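You operate a simulated robot arm through the tools that you are given. There is no shell and no other tool. Be economical: measure what you need, move in short steps, check, and stop when the job is done.

You run a simulated two-armed robot. Do the job below in one go: nothing can be reset, and whatever is moved stays where it is left.

## Task
Pick up the purple pack with one hand, pass it to the other hand and put it on the red hold mark.

It is judged by the outcome, as a careful person would: the job done as asked, and still so three seconds after it is handed in. It fails if anything else is knocked over, pushed out of place, dropped, spilled or broken.

## Robot
Two 6-joint arms with two-finger grippers on one trunk, on a base that drives. Base frame: it is fixed to the floor where the robot stands at the start and does not move with it; the origin is under the middle of the robot, x ahead of it, y to its left, z up. Lengths are in cm, angles in degrees, forces in N, time in s.
The left shoulder is at the start at [6, 14.3, 87.5], the right one opposite. With the tool pointing down near the work surface each hand reaches from about 28 to 70 cm from the robot's upright axis, wherever it stands, measured 20 degrees to its own side. Places, roughly: red Hold mark (33x23 cm) [62, -82, 80]. Payload 2.45 kg a hand.
Tool frame (each hand has its own): the origin (TCP) lies between the finger pads and is the grasp point; the fingertips stand 2.6 cm ahead of it; z points along the fingers, y is the line along which they close. The gripper opens to 9.6 cm. The gripper's body begins 6.9 cm behind the TCP.
Orientation is told as [roll, pitch, yaw] about the base's x, y, z axes, in that order, counted from this pose: with the fingers straight down and closing along the base's y, the tool's x points along the base's -x, its y along +y and its z along -z.

## Interface
- The arms move only by the tool send_rows. It takes "left_targets", "right_targets" or both (then of equal length, played together; a hand with none holds still); each is a list of rows, each an object (a shift or turn left out is 0, a gripper value left out holds the last) with "fingers": the gripper command, from -1 (shut) to 1 (fully open), values between in proportion; "delta_pos": the shift along the tool's x, y, z in units of 30 mm (1.0 is 30 mm), a list of three; "rotation": the turn, a rotation vector about the tool's x, y, z in units of 4 degrees (1.0 is 4 degrees), a list of three. In form: [{"fingers": fingers, "delta_pos": [tx, ty, tz], "rotation": [wx, wy, wz]}, ...]. A call has 1 to 10 rows; each row shifts and turns the commanded pose from where the row before left it, along the tool's axes as they then stand. A call with a number of a shift or a turn outside -1 to 1 is refused whole. Each row takes 0.2 s and may step no farther than 5 cm and 8.6 degrees from the row before; otherwise, or with a gripper value out of range, the whole call is refused. Where a pose cannot be reached the arm comes as near as it can. A force on the tool above 40 N (or 10 N above the force at the start of the call, whichever is more), or a blocked arm, ends the call early, and 0.2 s more pass. The fingers move at their own pace and stop on an object; they squeeze with about 40 N. The grip force told is the motor's: it shows also when the fingers shut on nothing. Time passes only in rows, and 0.2 s behind the last, so rows that do not move let the fingers close. The reply holds the time, the measured pose of the TCP, the force on the tool along the base axes, the opening and the grip force, in the units named above and with some noise, with the torque about the TCP (base axes, N m) and any sound that the robot's microphone picked up.
- Cameras (640 x 400 px; columns grow to the right, rows downward): "scene" is now at [13.85, -3.77, 149.09]; the picture's right is [-0.43, -0.90, 0.00], its down [-0.57, 0.27, -0.77] and it looks along [0.70, -0.33, -0.64] (base axes); focal length 260 px, centre (320, 200). "left" rides on the left gripper at [8.1, -0.3, -9.8] in its tool frame; the picture's right is [0.04, 1.00, 0.00], its down [-0.73, 0.03, -0.68] and it looks along [-0.68, 0.03, 0.73] (tool axes); focal length 256 px, centre (320, 200). "right" rides on the right gripper at [8.2, 0.3, -9.8] in its tool frame; the picture's right is [-0.04, 1.00, 0.00], its down [-0.73, -0.03, -0.68] and it looks along [-0.68, -0.03, 0.73] (tool axes); focal length 256 px, centre (320, 200). There is no depth. A picture from a camera that has moved, and an enlarged one, comes with that camera's place and axes in the base frame and with its lens.
- camera(camera): a new picture of that camera. The clock stands still meanwhile.
- lift_body(by): slides the trunk up (or, below 0, down) by that many cm; the arms and the scene camera ride with it, the base frame stays. It gives what a move gives, with no picture.
- drive_base(legs): drives the robot by 1 to 6 legs, each [ahead, turn to the left] in cm and degrees, along the robot's own axes; the way and the turn of a leg run together, so that a leg with both is an arc; at most 150 cm and 180 degrees a leg. The arms and the cameras ride along, it lands a little off, and it stops where it bumps. It gives what a move gives.
- head_to(pan, tilt): turns the head with the scene camera to pan (to the left, within 86 degrees either way) and tilt (down, from -29 to 69), counted from straight ahead of the robot. It gives what a move gives.
- enlarge(camera, box): a new picture of the part [left, top, right, bottom] of that camera's present view, enlarged. The clock stands still meanwhile.
- finish_job(): hands the job in; it is judged then, once.

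Work in short steps. Places have to be worked out from the pictures, the camera data and where the tool is seen: move nearer, look again, correct. Check each grasp and each placing, and mend what went wrong. You have 120 turns and 100 pictures in all, those below and enlarged ones among them. Open the grippers and draw the arms clear of the work before you hand the job in, unless the task says otherwise; then end with one line.

The tools are called after "Request:" as name(argument=value, ...) on one line, values as JSON. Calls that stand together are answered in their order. send_rows: Moves the arms, as the interface text tells. Its arguments: {"type":"object","properties":{"left_targets":{"type":"array","items":{"type":"object","properties":{"fingers":{"type":"number"},"delta_pos":{"type":"array","items":{"type":"number"}},"rotation":{"type":"array","items":{"type":"number"}}}}},"right_targets":{"type":"array","items":{"type":"object","properties":{"fingers":{"type":"number"},"delta_pos":{"type":"array","items":{"type":"number"}},"rotation":{"type":"array","items":{"type":"number"}}}}}},"required":[]} The other tools are called the same way: lift_body (by) slides the trunk up or down; drive_base (legs) drives the base; head_to (pan, tilt) turns the head that bears the scene camera; camera (camera) takes a picture; enlarge (camera, box) takes an enlarged picture of a part of a camera's view; finish_job () hands the job in.

At the start:

```text
clock: 0.0
left_position: [49.19, -3.85, 116.77]
left_tcp_rot: [-0.2, 0.0, -0.1]
left_force: [1.0, 0.4, -0.1]
left_moment: [0.01, 0.01, -0.05]
left_grip_width: 9.59
left_grip_force: 0.0
right_position: [33.55, -43.91, 118.89]
right_tcp_rot: [-0.1, 0.0, 0.1]
right_force: [-0.2, -0.3, 0.0]
right_moment: [0.01, 0.0, -0.02]
right_grip_width: 9.61
right_grip_force: 0.0
trunk travel left (down, up): [-50.0, 9.0]
robot x, y, heading: [0.04, 0.03, 0.3]
head pan, tilt: [-25.6, 39.4]
```

scene: 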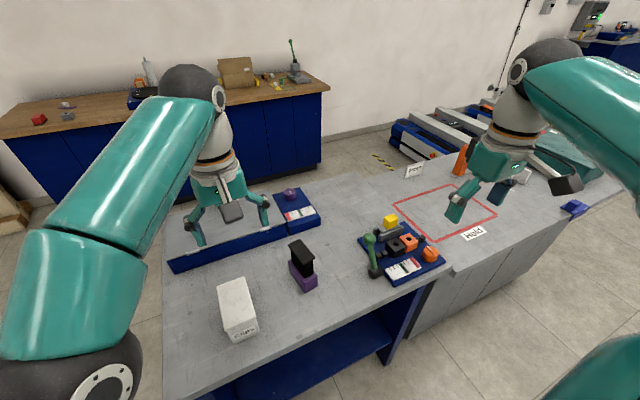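
right: 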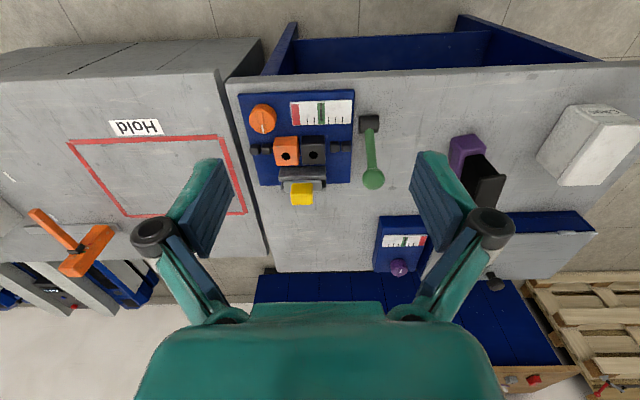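
left: 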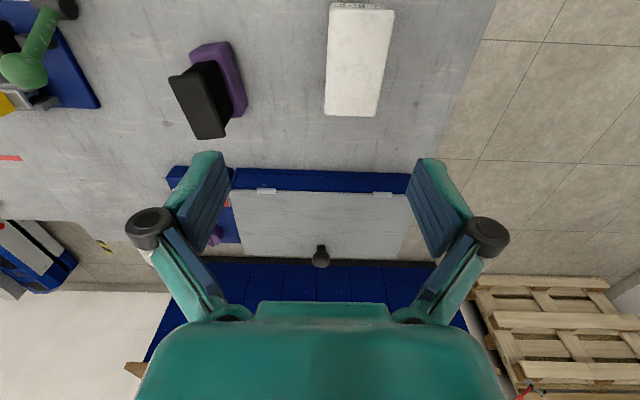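

The purple pack with a black upper part stands mid-bench. I enlarge it to see its shape before planning.

Request:
enlarge(camera="scene", box=[250, 210, 370, 310])

Request:
enlarge(camera="scene", box=[340, 140, 540, 290])

Request:
enlarge(camera="left", box=[140, 10, 280, 150])

```text
4.00 times, centred on (310, 260) of scene
camera zoom: at [13.85, -3.77, 149.09], right [-0.43, -0.9, 0.0], down [-0.57, 0.27, -0.77], along [0.7, -0.33, -0.64], focal length 1038 px, centre (360, -40)
```

zoom: 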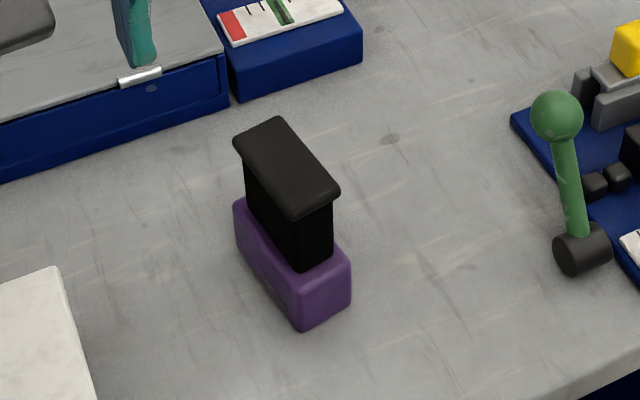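

```text
2.67 times, centred on (440, 215) of scene
camera zoom: at [13.85, -3.77, 149.09], right [-0.43, -0.9, 0.0], down [-0.57, 0.27, -0.77], along [0.7, -0.33, -0.64], focal length 692 px, centre (0, 160)
```

zoom: 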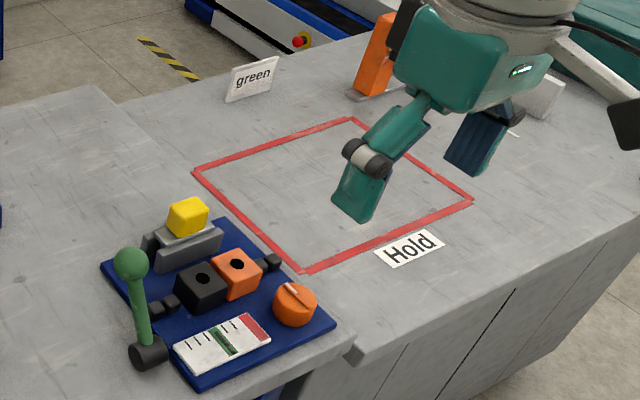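

```text
2.86 times, centred on (210, 80) of left
camera zoom: at [40.96, -4.02, 126.69], right [-0.04, 1.0, 0.0], down [0.73, 0.03, 0.68], along [0.68, 0.02, -0.73], focal length 731 px, centre (634, 543)
```

zoom: 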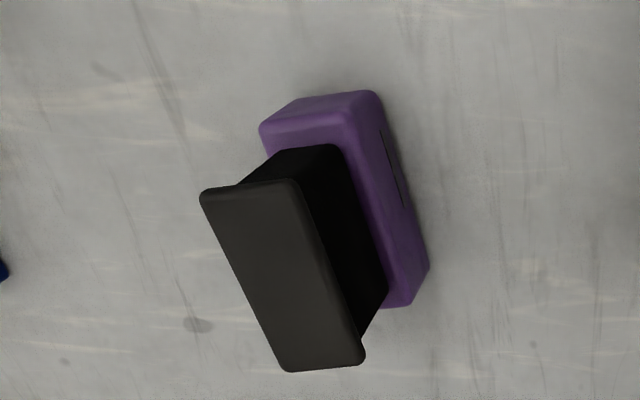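

The pack is a purple block with a narrow black web and a T-cap, about 13 cm tall, near [57.5, -19], with its long axis at a yaw of about 11°. I plan for the right hand to take the near end of the web at a 45° tilt and the left hand to take the cap from the other side. First I move the right hand behind the pack.

Request:
send_rows(right_targets=[{"fingers": 1, "delta_pos": [-0.2, 0.667, 0.5]}, {"delta_pos": [-0.2, 0.667, 0.5]}, {"delta_pos": [-0.2, 0.667, 0.5]}, {"delta_pos": [-0.2, 0.667, 0.5]}, {"delta_pos": [-0.2, 0.667, 0.5]}, {"delta_pos": [-0.2, 0.667, 0.5]}, {"delta_pos": [-0.2, 0.667, 0.5]}, {"delta_pos": [-0.2, 0.667, 0.5]}, {"delta_pos": [-0.2, 0.667, 0.5]}, {"delta_pos": [-0.2, 0.667, 0.5]}])

Request:
send_rows(right_targets=[{"rotation": [0, 0, -1]}, {"rotation": [0, 0, -1]}, {"rotation": [0, 0, -0.9]}, {"rotation": [0, -1, 0]}, {"rotation": [0, -1, 0]}, {"rotation": [0, -1, 0]}, {"rotation": [0, -1, 0]}, {"rotation": [0, -1, 0]}, {"rotation": [0, -1, 0]}, {"rotation": [0, -1, 0]}])

Request:
send_rows(right_targets=[{"rotation": [0, -1, 0]}, {"rotation": [0, -1, 0]}, {"rotation": [0, -1, 0]}, {"rotation": [0, -1, 0]}])

Request:
camera(camera="right")

Request:
camera(camera="scene")

```text
clock: 2.2
left_position: [49.18, -3.74, 116.81]
left_tcp_rot: [-0.2, 0.1, 0.0]
left_force: [-0.7, 1.0, 0.4]
left_moment: [-0.01, 0.0, 0.01]
left_grip_width: 9.61
left_grip_force: 0.0
right_position: [39.47, -23.91, 103.88]
right_tcp_rot: [0.0, 0.0, -0.1]
right_force: [0.9, 0.0, -0.3]
right_moment: [0.02, 0.02, 0.0]
right_grip_width: 9.61
right_grip_force: 0.1
trunk travel left (down, up): [-50.0, 9.0]
robot x, y, heading: [0.41, -0.24, 0.2]
head pan, tilt: [-25.6, 39.4]
```

```text
clock: 4.4
left_position: [49.06, -3.79, 116.83]
left_tcp_rot: [-0.2, 0.1, -0.1]
left_force: [0.0, -0.6, 0.7]
left_moment: [-0.04, -0.03, 0.05]
left_grip_width: 9.62
left_grip_force: 0.0
right_position: [39.51, -23.97, 103.85]
right_tcp_rot: [-0.1, -28.1, 11.5]
right_force: [0.0, -0.5, 0.5]
right_moment: [-0.02, 0.02, 0.0]
right_grip_width: 9.6
right_grip_force: 0.2
trunk travel left (down, up): [-50.0, 9.0]
robot x, y, heading: [0.01, 0.07, -0.1]
head pan, tilt: [-25.6, 39.4]
```

```text
clock: 5.4
left_position: [49.13, -3.79, 116.85]
left_tcp_rot: [-0.2, 0.0, -0.1]
left_force: [-0.4, -0.3, 0.4]
left_moment: [-0.01, -0.03, 0.01]
left_grip_width: 9.62
left_grip_force: 0.1
right_position: [39.49, -23.91, 103.99]
right_tcp_rot: [0.0, -44.0, 11.6]
right_force: [1.3, 0.2, -0.3]
right_moment: [0.02, 0.04, 0.0]
right_grip_width: 9.58
right_grip_force: 0.0
trunk travel left (down, up): [-50.0, 9.0]
robot x, y, heading: [-0.17, -0.07, 0.0]
head pan, tilt: [-25.6, 39.4]
```

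```text
93 pictures are left
camera right: at [27.09, -26.3, 105.27], right [-0.17, 0.98, 0.03], down [0.06, -0.02, 1.0], along [0.98, 0.17, -0.06], focal length 256 px, centre (320, 200)
```

right: 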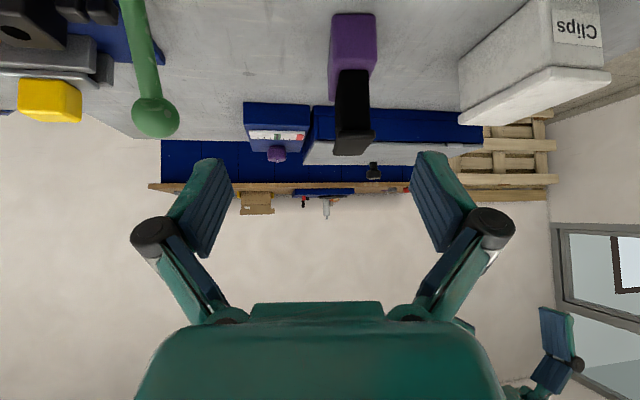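

```text
92 pictures are left
camera scene: at [13.82, -3.77, 149.09], right [-0.43, -0.9, 0.0], down [-0.57, 0.27, -0.77], along [0.7, -0.33, -0.64], focal length 260 px, centre (320, 200)
```

scene: 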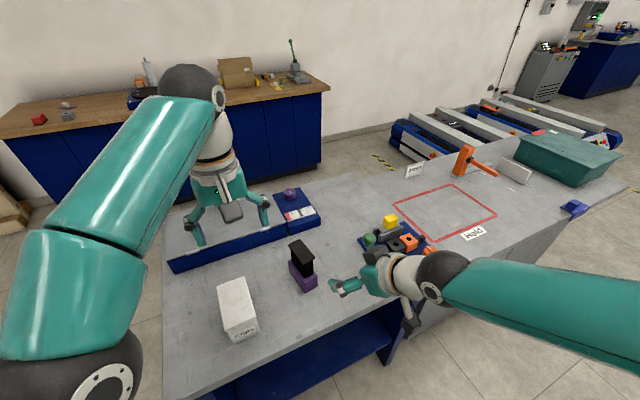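

Good end-on view. I enlarge the pack in the right view to measure it.

Request:
enlarge(camera="right", box=[280, 0, 440, 170])

```text
2.35 times, centred on (360, 85) of right
camera zoom: at [27.09, -26.3, 105.27], right [-0.17, 0.98, 0.03], down [0.06, -0.02, 1.0], along [0.98, 0.17, -0.06], focal length 602 px, centre (226, 471)
```

zoom: 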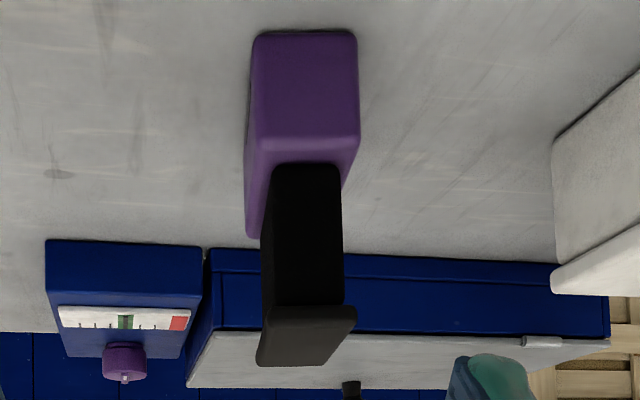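

From two views the bench top is at about z 85. The base spans x 50.5–58.3 with its top at about 89.7. The web starts near x 53 and is about 3 cm thick, and the cap bottom is at about 96. I tilt to about -56° and move to a pre-grasp 10 cm back.

Request:
send_rows(right_targets=[{"rotation": [0, -1, 0]}, {"rotation": [0, -1, 0]}, {"rotation": [0, -1, 0]}, {"delta_pos": [0.044, 0.235, 0.755]}, {"delta_pos": [0.044, 0.235, 0.755]}, {"delta_pos": [0.044, 0.235, 0.755]}, {"delta_pos": [0.044, 0.235, 0.755]}])

Request:
camera(camera="right")

Request:
enlarge(camera="scene", box=[240, 200, 440, 325])

Request:
enlarge(camera="left", box=[100, 0, 300, 160])

```text
clock: 7.0
left_position: [49.22, -3.86, 116.79]
left_tcp_rot: [-0.1, 0.1, 0.0]
left_force: [1.6, -0.3, -0.1]
left_moment: [0.01, 0.06, -0.01]
left_grip_width: 9.62
left_grip_force: 0.1
right_position: [45.08, -19.71, 98.26]
right_tcp_rot: [1.4, -48.8, 11.5]
right_force: [-0.2, 0.3, 0.2]
right_moment: [0.0, -0.01, 0.03]
right_grip_width: 9.58
right_grip_force: 0.1
right hand out of reach, approached as far as the arm can: row 2, 3, 4
trunk travel left (down, up): [-50.0, 9.0]
robot x, y, heading: [0.13, 0.03, -0.1]
head pan, tilt: [-25.6, 39.4]
```

```text
90 pictures are left
camera right: at [32.66, -22.27, 98.52], right [-0.19, 0.98, 0.04], down [-0.02, -0.05, 1.0], along [0.98, 0.19, 0.03], focal length 256 px, centre (320, 200)
```

right: 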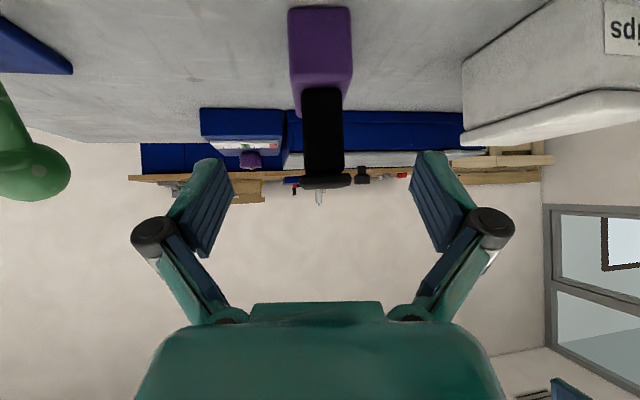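

```text
3.20 times, centred on (340, 262) of scene
camera zoom: at [13.97, -3.76, 149.08], right [-0.43, -0.9, 0.0], down [-0.57, 0.27, -0.77], along [0.7, -0.33, -0.64], focal length 831 px, centre (256, 0)
```

zoom: 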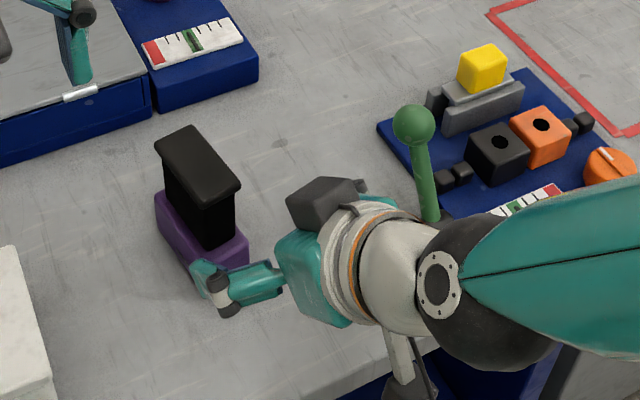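

```text
2.50 times, centred on (200, 80) of left
camera zoom: at [41.05, -4.01, 126.69], right [-0.04, 1.0, 0.0], down [0.73, 0.03, 0.68], along [0.68, 0.02, -0.74], focal length 640 px, centre (620, 500)
```

zoom: 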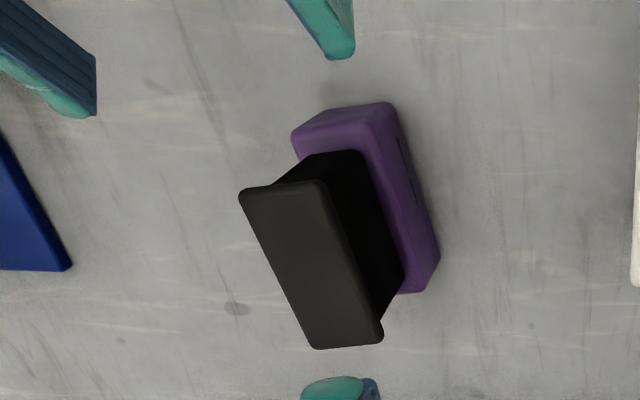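

Rows 2–4 were out of reach because the arm was folded, but later rows were not flagged. I wait one row to see whether the pose settles.

Request:
send_rows(right_targets=[{"delta_pos": [0, 0, 0]}, {"delta_pos": [0, 0, 0]}])

```text
clock: 7.6
left_position: [49.15, -3.74, 116.93]
left_tcp_rot: [-0.2, -0.1, 0.0]
left_force: [-0.8, -0.1, 0.5]
left_moment: [0.01, 0.01, 0.03]
left_grip_width: 9.61
left_grip_force: 0.0
right_position: [44.91, -19.74, 98.29]
right_tcp_rot: [1.3, -48.8, 11.6]
right_force: [0.6, 0.9, 0.8]
right_moment: [0.01, 0.0, 0.03]
right_grip_width: 9.6
right_grip_force: 0.1
trunk travel left (down, up): [-50.0, 9.0]
robot x, y, heading: [0.02, -0.03, -0.0]
head pan, tilt: [-25.6, 39.4]
```

The pitch holds at -49°. I try tilting further from here.

Request:
send_rows(right_targets=[{"rotation": [0, -1, 0]}, {"rotation": [0, -0.8, 0]}, {"rotation": [0, 0, 0]}])

```text
clock: 8.4
left_position: [49.09, -3.78, 116.86]
left_tcp_rot: [-0.2, 0.0, 0.0]
left_force: [-0.6, -0.6, -0.2]
left_moment: [0.01, 0.04, -0.02]
left_grip_width: 9.61
left_grip_force: 0.0
right_position: [46.74, -20.05, 99.13]
right_tcp_rot: [1.6, -55.9, 11.2]
right_force: [-1.3, 0.3, -0.6]
right_moment: [0.02, 0.0, -0.04]
right_grip_width: 9.59
right_grip_force: 0.1
right hand out of reach, approached as far as the arm can: row 1, 2
trunk travel left (down, up): [-50.0, 9.0]
robot x, y, heading: [-0.04, 0.06, -0.1]
head pan, tilt: [-25.6, 39.4]
```

Now at pitch -56° and reachable. I advance 6 cm along the tool with a small lateral correction, then check.

Request:
send_rows(right_targets=[{"delta_pos": [0.1, 0.076, 0.667]}, {"delta_pos": [0.1, 0.076, 0.667]}, {"delta_pos": [0.1, 0.076, 0.667]}, {"delta_pos": [0, 0, 0]}])

Request:
camera(camera="right")

Request:
enlarge(camera="scene", box=[240, 215, 400, 315])

Request:
enlarge(camera="left", box=[100, 0, 300, 160])

```text
clock: 9.4
left_position: [49.02, -3.68, 116.83]
left_tcp_rot: [-0.3, 0.1, -0.2]
left_force: [-0.4, -0.8, 0.2]
left_moment: [-0.02, 0.01, 0.01]
left_grip_width: 9.6
left_grip_force: 0.0
right_position: [50.85, -18.28, 95.15]
right_tcp_rot: [1.5, -56.0, 11.4]
right_force: [0.2, 0.5, 0.8]
right_moment: [-0.01, 0.0, -0.01]
right_grip_width: 9.6
right_grip_force: 0.1
trunk travel left (down, up): [-50.0, 9.0]
robot x, y, heading: [0.19, -0.2, -0.1]
head pan, tilt: [-25.6, 39.4]
```

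```text
87 pictures are left
camera right: at [38.55, -20.8, 93.82], right [-0.19, 0.98, 0.05], down [-0.14, -0.08, 0.99], along [0.97, 0.19, 0.15], focal length 256 px, centre (320, 200)
```

right: 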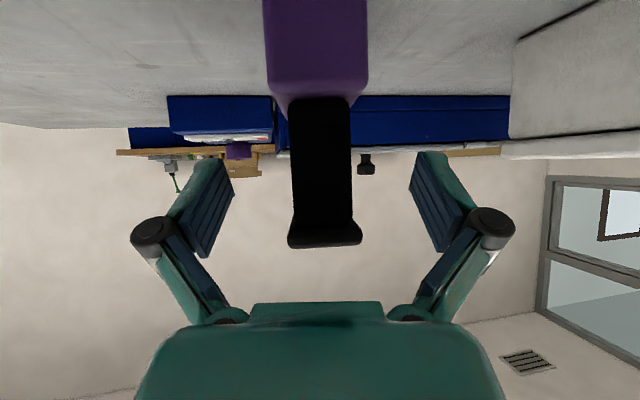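

```text
4.00 times, centred on (320, 265) of scene
camera zoom: at [13.79, -3.77, 149.1], right [-0.43, -0.9, 0.0], down [-0.57, 0.27, -0.77], along [0.7, -0.33, -0.63], focal length 1038 px, centre (320, -60)
```

zoom: 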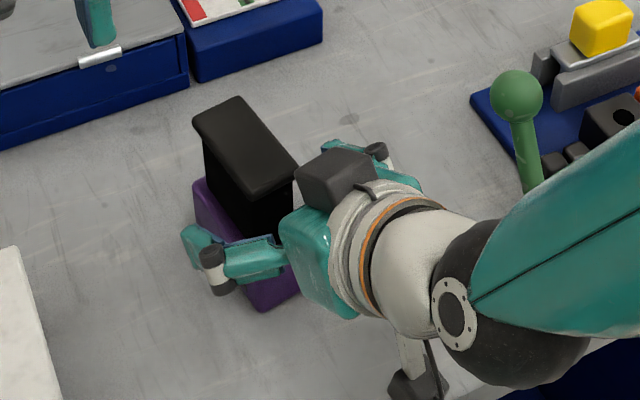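

```text
2.50 times, centred on (200, 80) of left
camera zoom: at [40.9, -4.02, 126.75], right [-0.04, 1.0, 0.0], down [0.73, 0.03, 0.68], along [0.68, 0.02, -0.73], focal length 640 px, centre (620, 500)
```

zoom: 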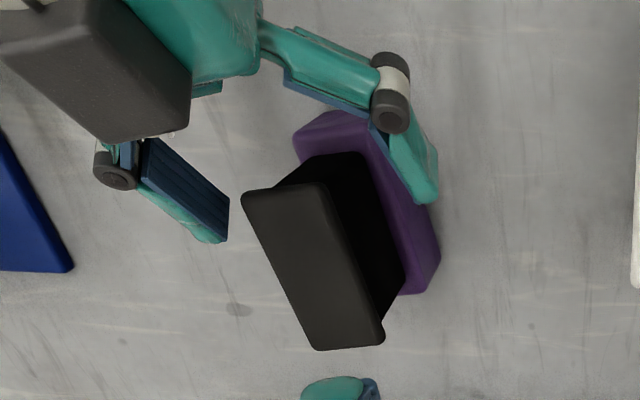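

Web is centred between the pads. The refined heights are web 90.2–97 and cap 97–98.4, so I aim for TCP z of about 93.4. I advance the last 3.5 cm.

Request:
send_rows(right_targets=[{"delta_pos": [-0.047, 0, 0.59]}, {"delta_pos": [-0.047, 0, 0.59]}, {"delta_pos": [0, 0, 0]}])

Request:
camera(camera="right")

Request:
enlarge(camera="left", box=[100, 0, 300, 160])

Request:
enlarge(camera="scene", box=[240, 215, 400, 315])

```text
clock: 10.2
left_position: [49.15, -3.67, 116.79]
left_tcp_rot: [-0.2, -0.1, -0.1]
left_force: [-0.1, -0.3, -0.8]
left_moment: [0.0, 0.02, 0.01]
left_grip_width: 9.61
left_grip_force: 0.0
right_position: [54.03, -17.5, 93.53]
right_tcp_rot: [1.6, -56.0, 11.3]
right_force: [0.4, -0.8, -0.4]
right_moment: [-0.03, -0.01, 0.01]
right_grip_width: 9.58
right_grip_force: 0.1
trunk travel left (down, up): [-50.0, 9.0]
robot x, y, heading: [0.25, 0.07, -0.0]
head pan, tilt: [-25.6, 39.4]
```

```text
84 pictures are left
camera right: at [41.61, -20.01, 92.1], right [-0.2, 0.98, 0.05], down [-0.14, -0.08, 0.99], along [0.97, 0.19, 0.15], focal length 256 px, centre (320, 200)
```

right: 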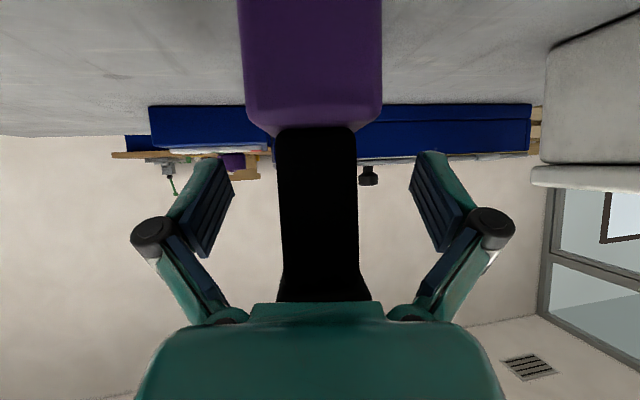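

```text
2.50 times, centred on (200, 80) of left
camera zoom: at [40.93, -4.02, 126.74], right [-0.04, 1.0, 0.0], down [0.73, 0.03, 0.68], along [0.68, 0.02, -0.73], focal length 640 px, centre (620, 500)
```

zoom: 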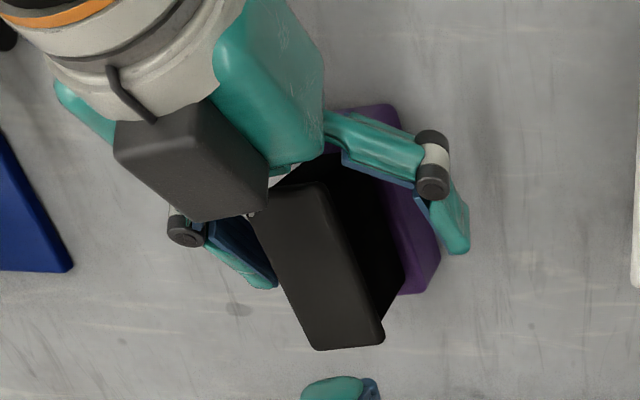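

```text
4.00 times, centred on (320, 265) of scene
camera zoom: at [13.83, -3.77, 149.09], right [-0.43, -0.9, 0.0], down [-0.57, 0.27, -0.77], along [0.7, -0.33, -0.64], focal length 1038 px, centre (320, -60)
```

zoom: 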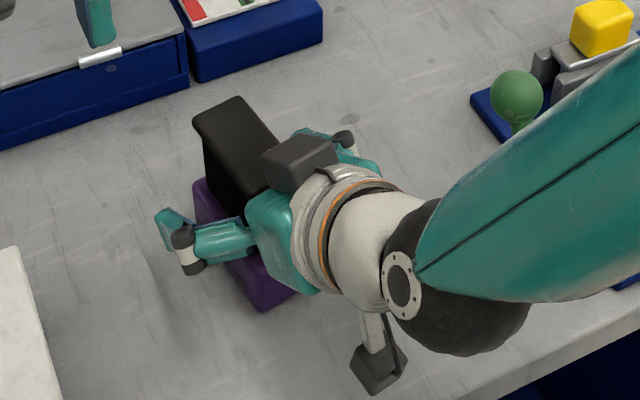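

No contact, the web is between the pads and below the cap. I close the right gripper.

Request:
send_rows(right_targets=[{"fingers": -1}, {}, {}, {}, {}, {}])

Request:
camera(camera="right")

Request:
enlarge(camera="left", box=[100, 0, 300, 160])

```text
clock: 11.6
left_position: [49.22, -3.83, 116.78]
left_tcp_rot: [-0.2, 0.1, -0.2]
left_force: [-0.1, -0.2, -0.8]
left_moment: [0.02, 0.04, -0.03]
left_grip_width: 9.59
left_grip_force: 0.0
right_position: [54.03, -17.53, 93.48]
right_tcp_rot: [1.5, -56.2, 11.2]
right_force: [1.5, -2.8, 4.7]
right_moment: [-0.47, 0.03, 0.1]
right_grip_width: 2.95
right_grip_force: 39.8
trunk travel left (down, up): [-50.0, 9.0]
robot x, y, heading: [-0.03, 0.05, 0.2]
head pan, tilt: [-25.6, 39.4]
```

```text
81 pictures are left
camera right: at [41.64, -20.05, 92.14], right [-0.19, 0.98, 0.05], down [-0.14, -0.08, 0.99], along [0.97, 0.19, 0.15], focal length 256 px, centre (320, 200)
```

right: 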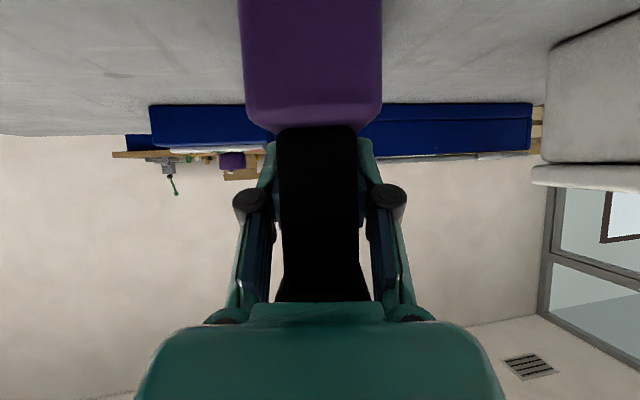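

```text
2.50 times, centred on (200, 80) of left
camera zoom: at [40.95, -4.03, 126.74], right [-0.04, 1.0, 0.0], down [0.73, 0.03, 0.68], along [0.68, 0.02, -0.73], focal length 640 px, centre (620, 500)
```

zoom: 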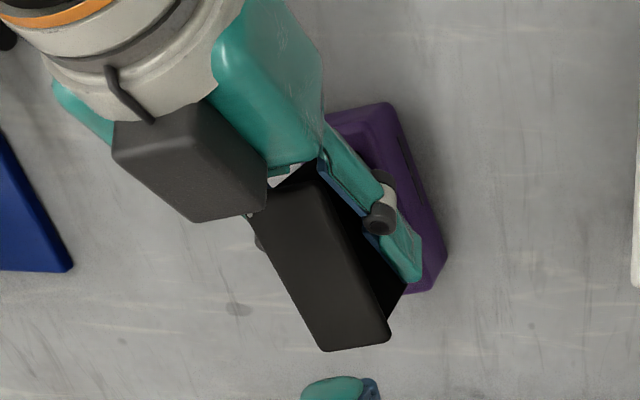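

Gripped the web at 2.95 cm with 40 N. I lift 3 cm and check the load.

Request:
send_rows(right_targets=[{"delta_pos": [-0.41, 0, -0.28]}, {"delta_pos": [-0.41, 0, -0.28]}, {}])

Request:
camera(camera="scene")

```text
clock: 12.4
left_position: [49.25, -3.86, 116.82]
left_tcp_rot: [-0.1, 0.1, 0.0]
left_force: [0.5, -0.8, -0.1]
left_moment: [-0.01, 0.02, 0.01]
left_grip_width: 9.6
left_grip_force: 0.0
right_position: [53.97, -17.65, 96.38]
right_tcp_rot: [1.6, -55.8, 11.2]
right_force: [-0.3, -1.7, -5.8]
right_moment: [0.0, -0.01, 0.01]
right_grip_width: 2.96
right_grip_force: 40.2
trunk travel left (down, up): [-50.0, 9.0]
robot x, y, heading: [-0.17, -0.24, -0.1]
head pan, tilt: [-25.6, 39.4]
```

```text
79 pictures are left
camera scene: at [13.94, -3.79, 149.08], right [-0.43, -0.9, 0.0], down [-0.57, 0.27, -0.77], along [0.7, -0.33, -0.64], focal length 260 px, centre (320, 200)
```

scene: 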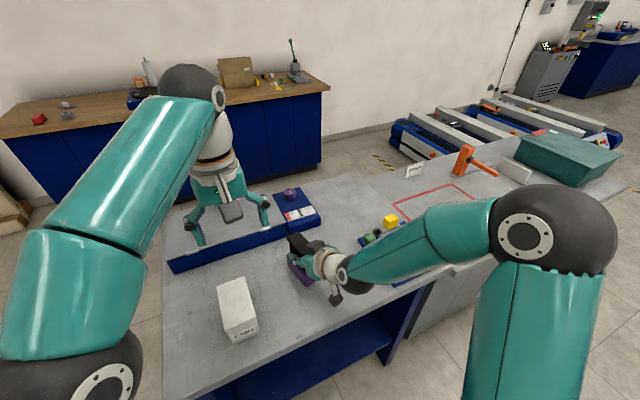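

It holds (load of about 6 N, no slip). I lift 12 cm, begin yawing the pack to the left, and move the left hand aside at the same time.

Request:
send_rows(right_targets=[{"delta_pos": [-0.83, 0, -0.56]}, {"delta_pos": [-0.83, 0, -0.56]}, {"delta_pos": [-0.83, 0, -0.56]}, {"delta_pos": [-0.83, 0, -0.56]}, {"rotation": [-0.82, 0, -0.56]}, {"rotation": [-0.82, 0, -0.56]}, {"rotation": [-0.82, 0, -0.56]}, {"rotation": [-0.82, 0, -0.56]}, {"rotation": [-0.82, 0, -0.56]}, {"rotation": [-0.82, 0, -0.56]}], left_targets=[{"delta_pos": [0.1, 0.5, -0.2]}, {"delta_pos": [0.1, 0.5, -0.2]}, {"delta_pos": [0.1, 0.5, -0.2]}, {"delta_pos": [0.1, 0.5, -0.2]}, {"delta_pos": [0.1, 0.5, -0.2]}, {"delta_pos": [0.1, 0.5, -0.2]}, {"delta_pos": [0.1, 0.5, -0.2]}, {"delta_pos": [0.1, 0.5, -0.2]}, {"delta_pos": [0.1, 0.5, -0.2]}, {"delta_pos": [0.1, 0.5, -0.2]}])

```text
clock: 14.6
left_position: [46.07, 11.35, 122.72]
left_tcp_rot: [-0.2, 0.2, -0.1]
left_force: [0.1, 0.8, 0.1]
left_moment: [-0.01, 0.01, -0.02]
left_grip_width: 9.6
left_grip_force: 0.0
right_position: [53.99, -17.86, 108.41]
right_tcp_rot: [1.2, -56.3, 35.4]
right_force: [-0.1, 0.2, -4.7]
right_moment: [-0.01, -0.02, -0.01]
right_grip_width: 2.94
right_grip_force: 40.4
trunk travel left (down, up): [-50.0, 9.0]
robot x, y, heading: [0.09, 0.13, 0.2]
head pan, tilt: [-25.6, 39.4]
```

Stable. I continue yawing the right to about 71° and start turning the left toward -109° so its camera side faces outward.

Request:
send_rows(right_targets=[{"rotation": [-0.82, 0, -0.56]}, {"rotation": [-0.82, 0, -0.56]}, {"rotation": [-0.82, 0, -0.56]}, {"rotation": [-0.82, 0, -0.56]}, {"rotation": [-0.82, 0, -0.56]}, {"rotation": [-0.82, 0, -0.56]}, {"rotation": [-0.82, 0, -0.56]}, {"rotation": [-0.82, 0, -0.56]}, {"rotation": [-0.82, 0, -0.56]}, {}], left_targets=[{"rotation": [0, 0, 1]}, {"rotation": [0, 0, 1]}, {"rotation": [0, 0, 1]}, {"rotation": [0, 0, 1]}, {"rotation": [0, 0, 1]}, {"rotation": [0, 0, 1]}, {"rotation": [0, 0, 1]}, {"rotation": [0, 0, 1]}, {"rotation": [0, 0, 1]}, {"rotation": [0, 0, 1]}])

Request:
send_rows(left_targets=[{"rotation": [0, 0, 1]}, {"rotation": [0, 0, 1]}, {"rotation": [0, 0, 1]}, {"rotation": [0, 0, 1]}, {"rotation": [0, 0, 1]}, {"rotation": [0, 0, 1]}, {"rotation": [0, 0, 1]}, {"rotation": [0, 0, 1]}, {"rotation": [0, 0, 1]}, {"rotation": [0, 0, 1]}])

Request:
camera(camera="scene")

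```text
clock: 16.8
left_position: [46.19, 11.3, 122.74]
left_tcp_rot: [-0.2, -0.1, -40.2]
left_force: [-0.6, -0.8, 0.6]
left_moment: [0.0, -0.03, -0.01]
left_grip_width: 9.59
left_grip_force: 0.1
right_position: [54.05, -17.83, 108.48]
right_tcp_rot: [0.3, -56.5, 71.9]
right_force: [-0.6, -0.2, -4.7]
right_moment: [0.03, -0.04, 0.01]
right_grip_width: 2.96
right_grip_force: 40.3
trunk travel left (down, up): [-50.0, 9.0]
robot x, y, heading: [0.26, -0.25, -0.0]
head pan, tilt: [-25.6, 39.4]
```

```text
clock: 19.0
left_position: [46.25, 11.24, 122.86]
left_tcp_rot: [-0.1, -0.2, -80.3]
left_force: [0.5, 0.4, 0.5]
left_moment: [0.02, -0.01, -0.03]
left_grip_width: 9.56
left_grip_force: 0.1
right_position: [54.07, -17.77, 108.36]
right_tcp_rot: [0.3, -56.5, 71.8]
right_force: [-0.4, 0.4, -5.1]
right_moment: [0.03, -0.02, 0.0]
right_grip_width: 2.97
right_grip_force: 40.0
trunk travel left (down, up): [-50.0, 9.0]
robot x, y, heading: [0.13, 0.1, 0.0]
head pan, tilt: [-25.6, 39.4]
```

```text
78 pictures are left
camera scene: at [13.92, -3.78, 149.08], right [-0.43, -0.9, 0.0], down [-0.57, 0.27, -0.77], along [0.7, -0.33, -0.64], focal length 260 px, centre (320, 200)
```

scene: 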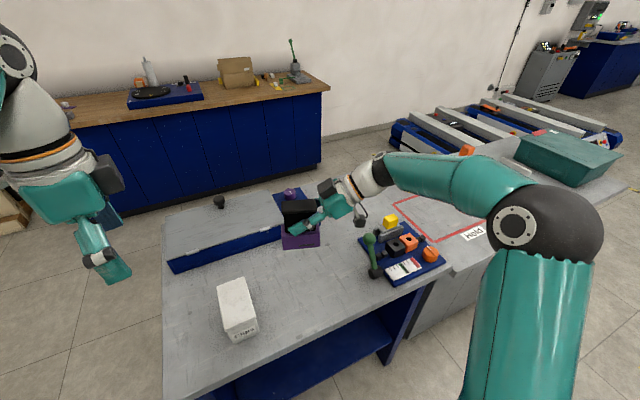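

Both are stable. I move the pack nearer to [46, -14] while the left finishes its yaw to -108° and tilts 16°.

Request:
send_rows(right_targets=[{"delta_pos": [-0.061, 0.737, 0.0925]}, {"delta_pos": [-0.061, 0.737, 0.0925]}, {"delta_pos": [-0.061, 0.737, 0.0925]}, {"delta_pos": [-0.061, 0.737, 0.0925]}, {}, {}, {}, {}, {}, {}], left_targets=[{"rotation": [0, 0, 1]}, {"rotation": [0, 0, 1]}, {"rotation": [0, 0, 1]}, {"rotation": [0, 0, 1]}, {"rotation": [0, 0, 1]}, {"rotation": [0, 0, 1]}, {"rotation": [0, 0, 1]}, {"rotation": [0, -1, 0]}, {"rotation": [0, -1, 0]}, {"rotation": [0, -1, 0]}])

Request:
send_rows(left_targets=[{"rotation": [0, -1, 0]}, {}])

Request:
camera(camera="left")

Request:
head_to(pan=-12, tilt=46)

Request:
camera(camera="scene")

```text
clock: 21.2
left_position: [46.37, 11.37, 122.79]
left_tcp_rot: [0.0, -12.2, -108.1]
left_force: [-0.1, -0.3, 0.5]
left_moment: [0.01, 0.0, 0.0]
left_grip_width: 9.58
left_grip_force: 0.1
right_position: [46.13, -13.82, 108.3]
right_tcp_rot: [0.3, -56.5, 71.8]
right_force: [0.9, 0.7, -5.1]
right_moment: [0.01, 0.03, -0.01]
right_grip_width: 2.96
right_grip_force: 40.0
trunk travel left (down, up): [-50.0, 9.0]
robot x, y, heading: [-0.14, -0.02, -0.4]
head pan, tilt: [-25.6, 39.4]
```

```text
clock: 21.8
left_position: [46.1, 11.26, 122.77]
left_tcp_rot: [0.0, -16.2, -108.1]
left_force: [0.5, 0.5, -0.1]
left_moment: [-0.01, -0.02, 0.02]
left_grip_width: 9.6
left_grip_force: 0.1
right_position: [46.16, -14.1, 108.28]
right_tcp_rot: [0.2, -56.6, 71.7]
right_force: [-0.3, -0.9, -4.2]
right_moment: [0.02, 0.0, 0.01]
right_grip_width: 2.98
right_grip_force: 40.0
trunk travel left (down, up): [-50.0, 9.0]
robot x, y, heading: [-0.17, 0.11, -0.0]
head pan, tilt: [-25.6, 39.4]
```

```text
77 pictures are left
camera left: at [49.15, 21.43, 130.0], right [0.96, -0.27, -0.01], down [-0.13, -0.5, 0.86], along [-0.24, -0.82, -0.52], focal length 256 px, centre (320, 200)
```

left: 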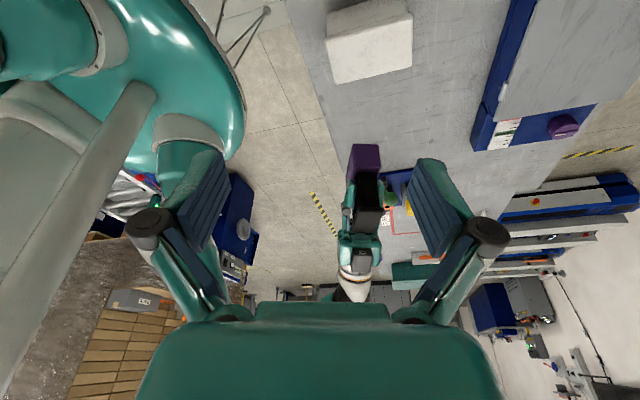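

```text
clock: 22.6
left_position: [46.18, 11.18, 122.75]
left_tcp_rot: [0.0, -16.1, -108.1]
left_force: [0.4, 0.2, 0.5]
left_moment: [0.02, -0.01, -0.01]
left_grip_width: 9.59
left_grip_force: 0.0
right_position: [46.13, -13.96, 108.25]
right_tcp_rot: [0.4, -56.6, 71.6]
right_force: [-0.5, -0.7, -4.7]
right_moment: [0.0, -0.01, 0.01]
right_grip_width: 2.97
right_grip_force: 39.6
trunk travel left (down, up): [-50.0, 9.0]
robot x, y, heading: [0.37, 0.12, 0.0]
head pan, tilt: [-12.0, 46.0]
```

```text
76 pictures are left
camera scene: at [14.07, -1.78, 148.13], right [-0.21, -0.98, 0.0], down [-0.7, 0.15, -0.69], along [0.68, -0.14, -0.72], focal length 260 px, centre (320, 200)
```

scene: 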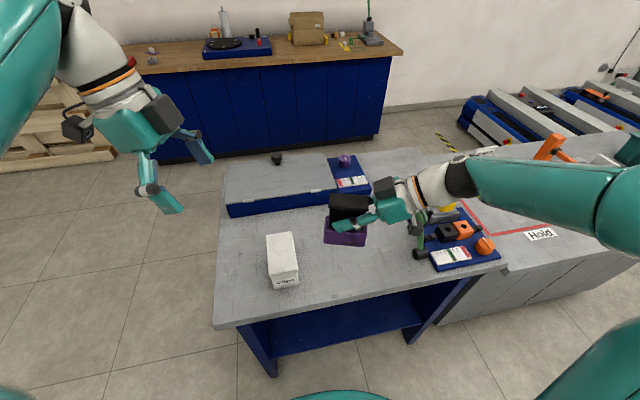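

I estimate the cap centre at about [46.1, -14, 112.5], with the left grasp point at about [46.7, -12.2, 113.3]. I bring the left to a pre-grasp 9 cm up along its tool axis.

Request:
send_rows(left_targets=[{"delta_pos": [-0.773, 0.324, 0.2575]}, {"delta_pos": [-0.773, 0.324, 0.2575]}, {"delta_pos": [-0.773, 0.324, 0.2575]}, {"delta_pos": [-0.773, 0.324, 0.2575]}, {"delta_pos": [-0.773, 0.324, 0.2575]}, {"delta_pos": [-0.773, 0.324, 0.2575]}, {"delta_pos": [-0.773, 0.324, 0.2575]}, {"delta_pos": [-0.773, 0.324, 0.2575]}, {}])

Request:
camera(camera="left")

Request:
enlarge(camera="scene", box=[260, 100, 460, 260])

```text
clock: 24.6
left_position: [45.89, -8.84, 121.21]
left_tcp_rot: [0.0, -16.2, -108.1]
left_force: [-0.5, 0.1, -0.6]
left_moment: [0.01, 0.01, -0.01]
left_grip_width: 9.62
left_grip_force: 0.1
left hand out of reach, approached as far as the arm can: row 7, 8
right_position: [46.2, -14.04, 108.34]
right_tcp_rot: [0.3, -56.5, 71.8]
right_force: [0.4, 0.3, -5.5]
right_moment: [-0.01, -0.01, 0.03]
right_grip_width: 2.95
right_grip_force: 40.1
trunk travel left (down, up): [-50.0, 9.0]
robot x, y, heading: [0.48, -0.35, -0.1]
head pan, tilt: [-12.0, 46.0]
```

```text
75 pictures are left
camera left: at [48.96, 1.33, 128.44], right [0.96, -0.27, -0.01], down [-0.13, -0.5, 0.86], along [-0.24, -0.82, -0.52], focal length 256 px, centre (320, 200)
```

left: 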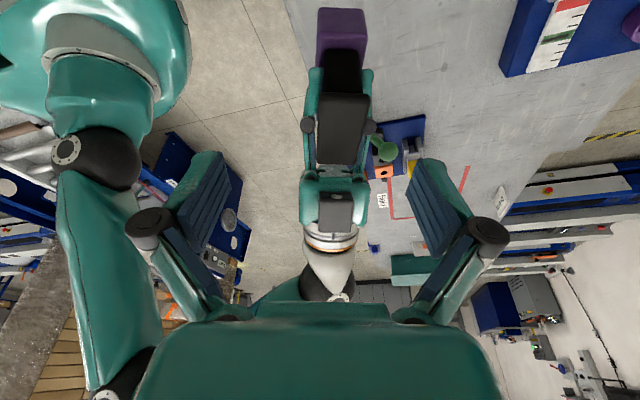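

```text
2.50 times, centred on (360, 180) of scene
camera zoom: at [14.08, -1.74, 148.13], right [-0.21, -0.98, 0.0], down [-0.7, 0.15, -0.69], along [0.68, -0.14, -0.72], focal length 649 px, centre (220, 250)
```

zoom: 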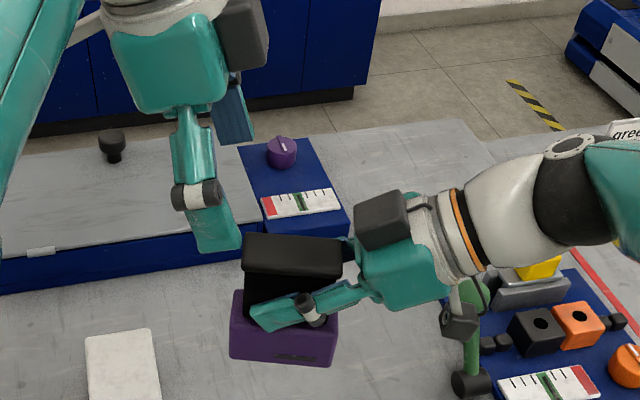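

The left hit its reach limit, so I shift the rendezvous about 8 cm to the left, moving both hands together.

Request:
send_rows(left_targets=[{"delta_pos": [0.74, -0.073, -0.305]}, {"delta_pos": [0.74, -0.073, -0.305]}, {"delta_pos": [0.74, -0.073, -0.305]}, {}, {}, {}, {}], right_targets=[{}, {}, {"delta_pos": [-0.35, 0.206, 0.53]}, {"delta_pos": [-0.35, 0.206, 0.53]}, {"delta_pos": [-0.35, 0.206, 0.53]}, {"delta_pos": [-0.35, 0.206, 0.53]}, {}])

Request:
camera(camera="left")

Request:
camera(camera="scene")

```text
clock: 26.2
left_position: [47.7, -1.77, 121.91]
left_tcp_rot: [0.1, -16.2, -108.2]
left_force: [0.4, 0.6, -0.1]
left_moment: [0.02, 0.0, -0.01]
left_grip_width: 9.59
left_grip_force: 0.1
right_position: [46.05, -5.84, 108.35]
right_tcp_rot: [0.4, -56.6, 71.8]
right_force: [0.8, -0.1, -3.9]
right_moment: [0.01, -0.02, 0.04]
right_grip_width: 2.96
right_grip_force: 39.7
trunk travel left (down, up): [-50.0, 9.0]
robot x, y, heading: [-0.07, 0.09, 0.0]
head pan, tilt: [-12.0, 46.0]
```

```text
73 pictures are left
camera left: at [50.62, 8.4, 129.13], right [0.96, -0.27, -0.01], down [-0.13, -0.5, 0.86], along [-0.24, -0.82, -0.52], focal length 256 px, centre (320, 200)
```

left: 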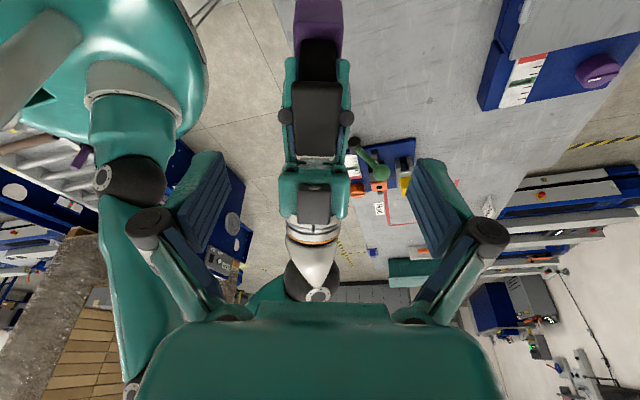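

```text
72 pictures are left
camera scene: at [14.07, -1.77, 148.13], right [-0.21, -0.98, 0.0], down [-0.7, 0.15, -0.69], along [0.68, -0.14, -0.72], focal length 260 px, centre (320, 200)
```

scene: 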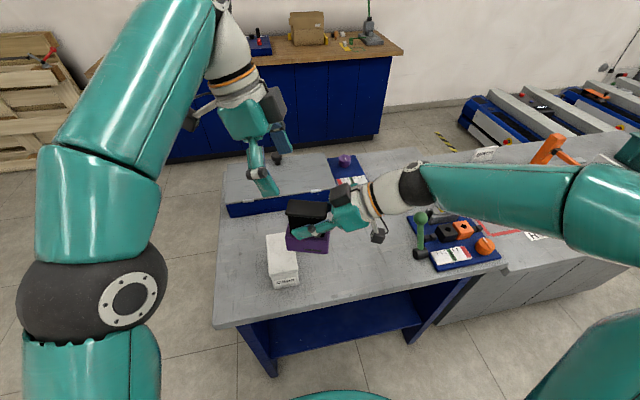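

The cap appears centred at about [46.15, -5.5]; the left target is [46.7, -3.9, 113.3]. I descend the first 5.4 cm along the tool.

Request:
send_rows(left_targets=[{"delta_pos": [0.016, -0.032, 0.6]}, {"delta_pos": [0.016, -0.032, 0.6]}, {"delta_pos": [0.016, -0.032, 0.6]}, {}])

Request:
camera(camera="left")

Request:
enlarge(camera="scene", box=[220, 120, 380, 260])

```text
clock: 27.2
left_position: [47.08, -3.04, 116.71]
left_tcp_rot: [-0.1, -16.2, -108.2]
left_force: [-0.6, 0.4, 0.8]
left_moment: [-0.01, -0.01, 0.0]
left_grip_width: 9.58
left_grip_force: 0.0
right_position: [46.07, -5.89, 108.35]
right_tcp_rot: [0.2, -56.5, 71.7]
right_force: [0.3, 0.6, -4.0]
right_moment: [0.03, 0.0, 0.0]
right_grip_width: 2.94
right_grip_force: 40.7
trunk travel left (down, up): [-50.0, 9.0]
robot x, y, heading: [0.12, 0.18, 0.0]
head pan, tilt: [-12.0, 46.0]
```

```text
71 pictures are left
camera left: at [50.03, 7.14, 124.02], right [0.96, -0.27, -0.01], down [-0.13, -0.5, 0.86], along [-0.24, -0.82, -0.52], focal length 256 px, centre (320, 200)
```

left: 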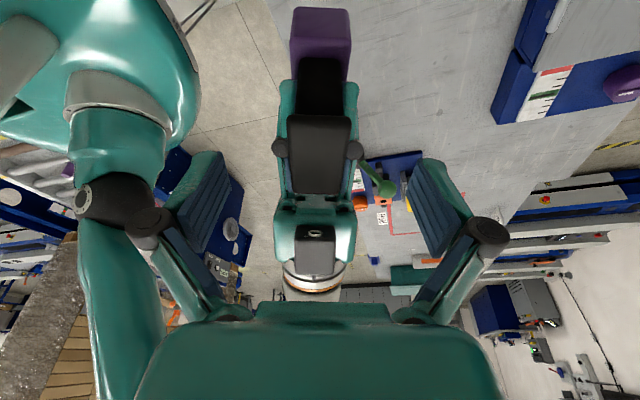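

```text
2.86 times, centred on (300, 190) of scene
camera zoom: at [14.07, -1.76, 148.13], right [-0.21, -0.98, 0.0], down [-0.7, 0.15, -0.69], along [0.68, -0.14, -0.72], focal length 742 px, centre (377, 229)
```

zoom: 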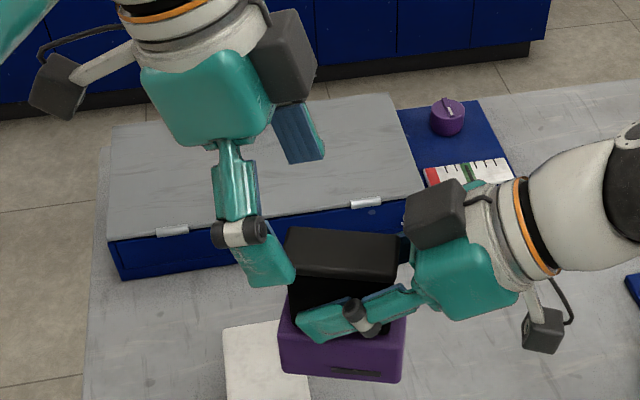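

Triangulation gives a cap top of about 113, which is consistent. I descend the remaining 3.6 cm.

Request:
send_rows(left_targets=[{"delta_pos": [0.01, -0.02, 0.6]}, {"delta_pos": [0.01, -0.02, 0.6]}, {}])

Request:
camera(camera="left")

Request:
enlarge(camera="scene", box=[220, 140, 380, 260])

```text
clock: 28.0
left_position: [46.56, -4.01, 113.18]
left_tcp_rot: [0.1, -16.2, -108.1]
left_force: [-0.7, -0.7, -0.1]
left_moment: [0.04, 0.01, 0.05]
left_grip_width: 9.59
left_grip_force: 0.1
right_position: [46.06, -5.86, 108.33]
right_tcp_rot: [0.4, -56.4, 71.9]
right_force: [-0.1, -0.3, -5.8]
right_moment: [-0.01, 0.01, 0.03]
right_grip_width: 2.95
right_grip_force: 39.9
trunk travel left (down, up): [-50.0, 9.0]
robot x, y, heading: [-0.01, 0.39, 0.2]
head pan, tilt: [-12.0, 46.0]
```

```text
69 pictures are left
camera left: at [49.53, 6.2, 120.4], right [0.96, -0.27, -0.01], down [-0.13, -0.5, 0.86], along [-0.24, -0.82, -0.52], focal length 256 px, centre (320, 200)
```

left: 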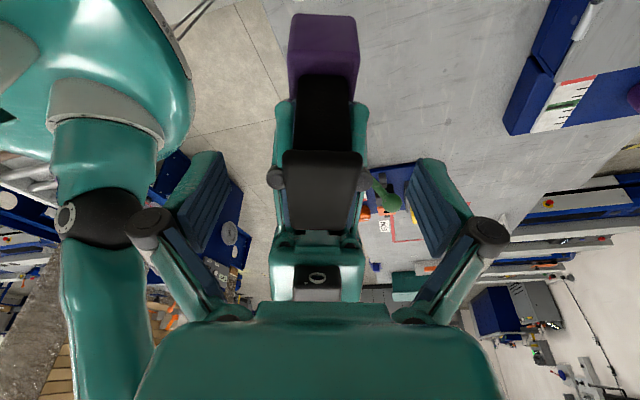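

```text
3.33 times, centred on (300, 200) of scene
camera zoom: at [14.07, -1.75, 148.13], right [-0.21, -0.98, 0.0], down [-0.7, 0.15, -0.69], along [0.68, -0.14, -0.72], focal length 865 px, centre (387, 200)
```

zoom: 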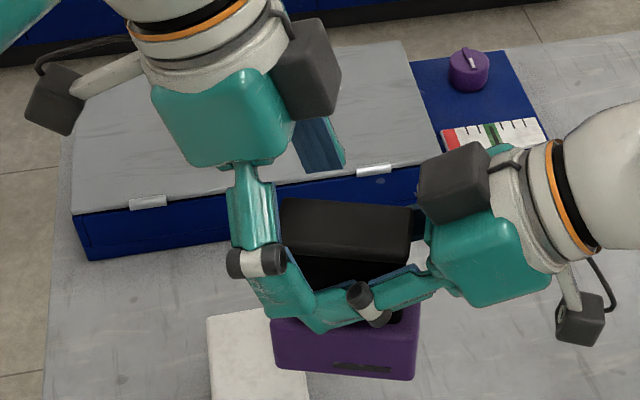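

The cap is centred between the left pads. I nudge 0.5 cm outward and 0.2 up for clearance from the right fingers, then close the left gripper.

Request:
send_rows(left_targets=[{"delta_pos": [0.14, 0, -0.11]}, {"fingers": -0.2}, {}, {}, {}])

Request:
camera(camera="left")

Request:
enlarge(camera="scene", box=[220, 140, 380, 260])

```text
clock: 29.2
left_position: [46.79, -3.49, 113.27]
left_tcp_rot: [0.0, -16.3, -108.1]
left_force: [0.2, -0.1, -0.5]
left_moment: [-0.01, -0.02, 0.0]
left_grip_width: 3.86
left_grip_force: 0.4
right_position: [46.07, -6.02, 108.37]
right_tcp_rot: [0.3, -56.5, 71.8]
right_force: [-0.5, 1.0, -4.9]
right_moment: [0.02, -0.04, -0.01]
right_grip_width: 2.96
right_grip_force: 40.2
trunk travel left (down, up): [-50.0, 9.0]
robot x, y, heading: [0.09, -0.1, -0.1]
head pan, tilt: [-12.0, 46.0]
```

```text
67 pictures are left
camera left: at [49.71, 6.71, 120.61], right [0.96, -0.27, -0.01], down [-0.13, -0.5, 0.86], along [-0.24, -0.82, -0.52], focal length 256 px, centre (320, 200)
```

left: 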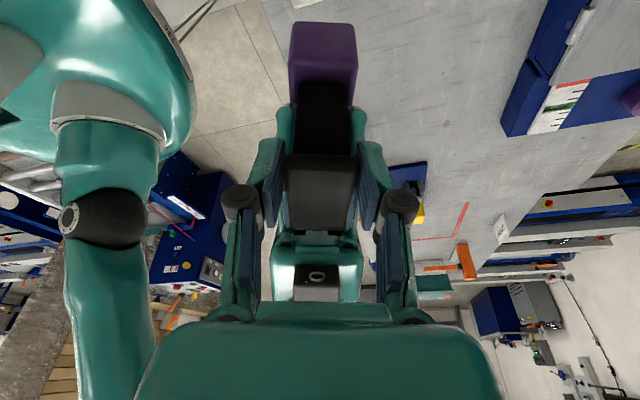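

```text
3.33 times, centred on (300, 200) of scene
camera zoom: at [14.07, -1.76, 148.13], right [-0.21, -0.98, 0.0], down [-0.7, 0.15, -0.69], along [0.68, -0.14, -0.72], focal length 865 px, centre (387, 200)
```

zoom: 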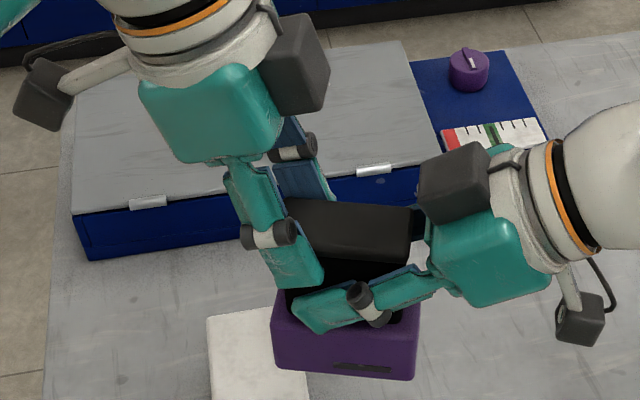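

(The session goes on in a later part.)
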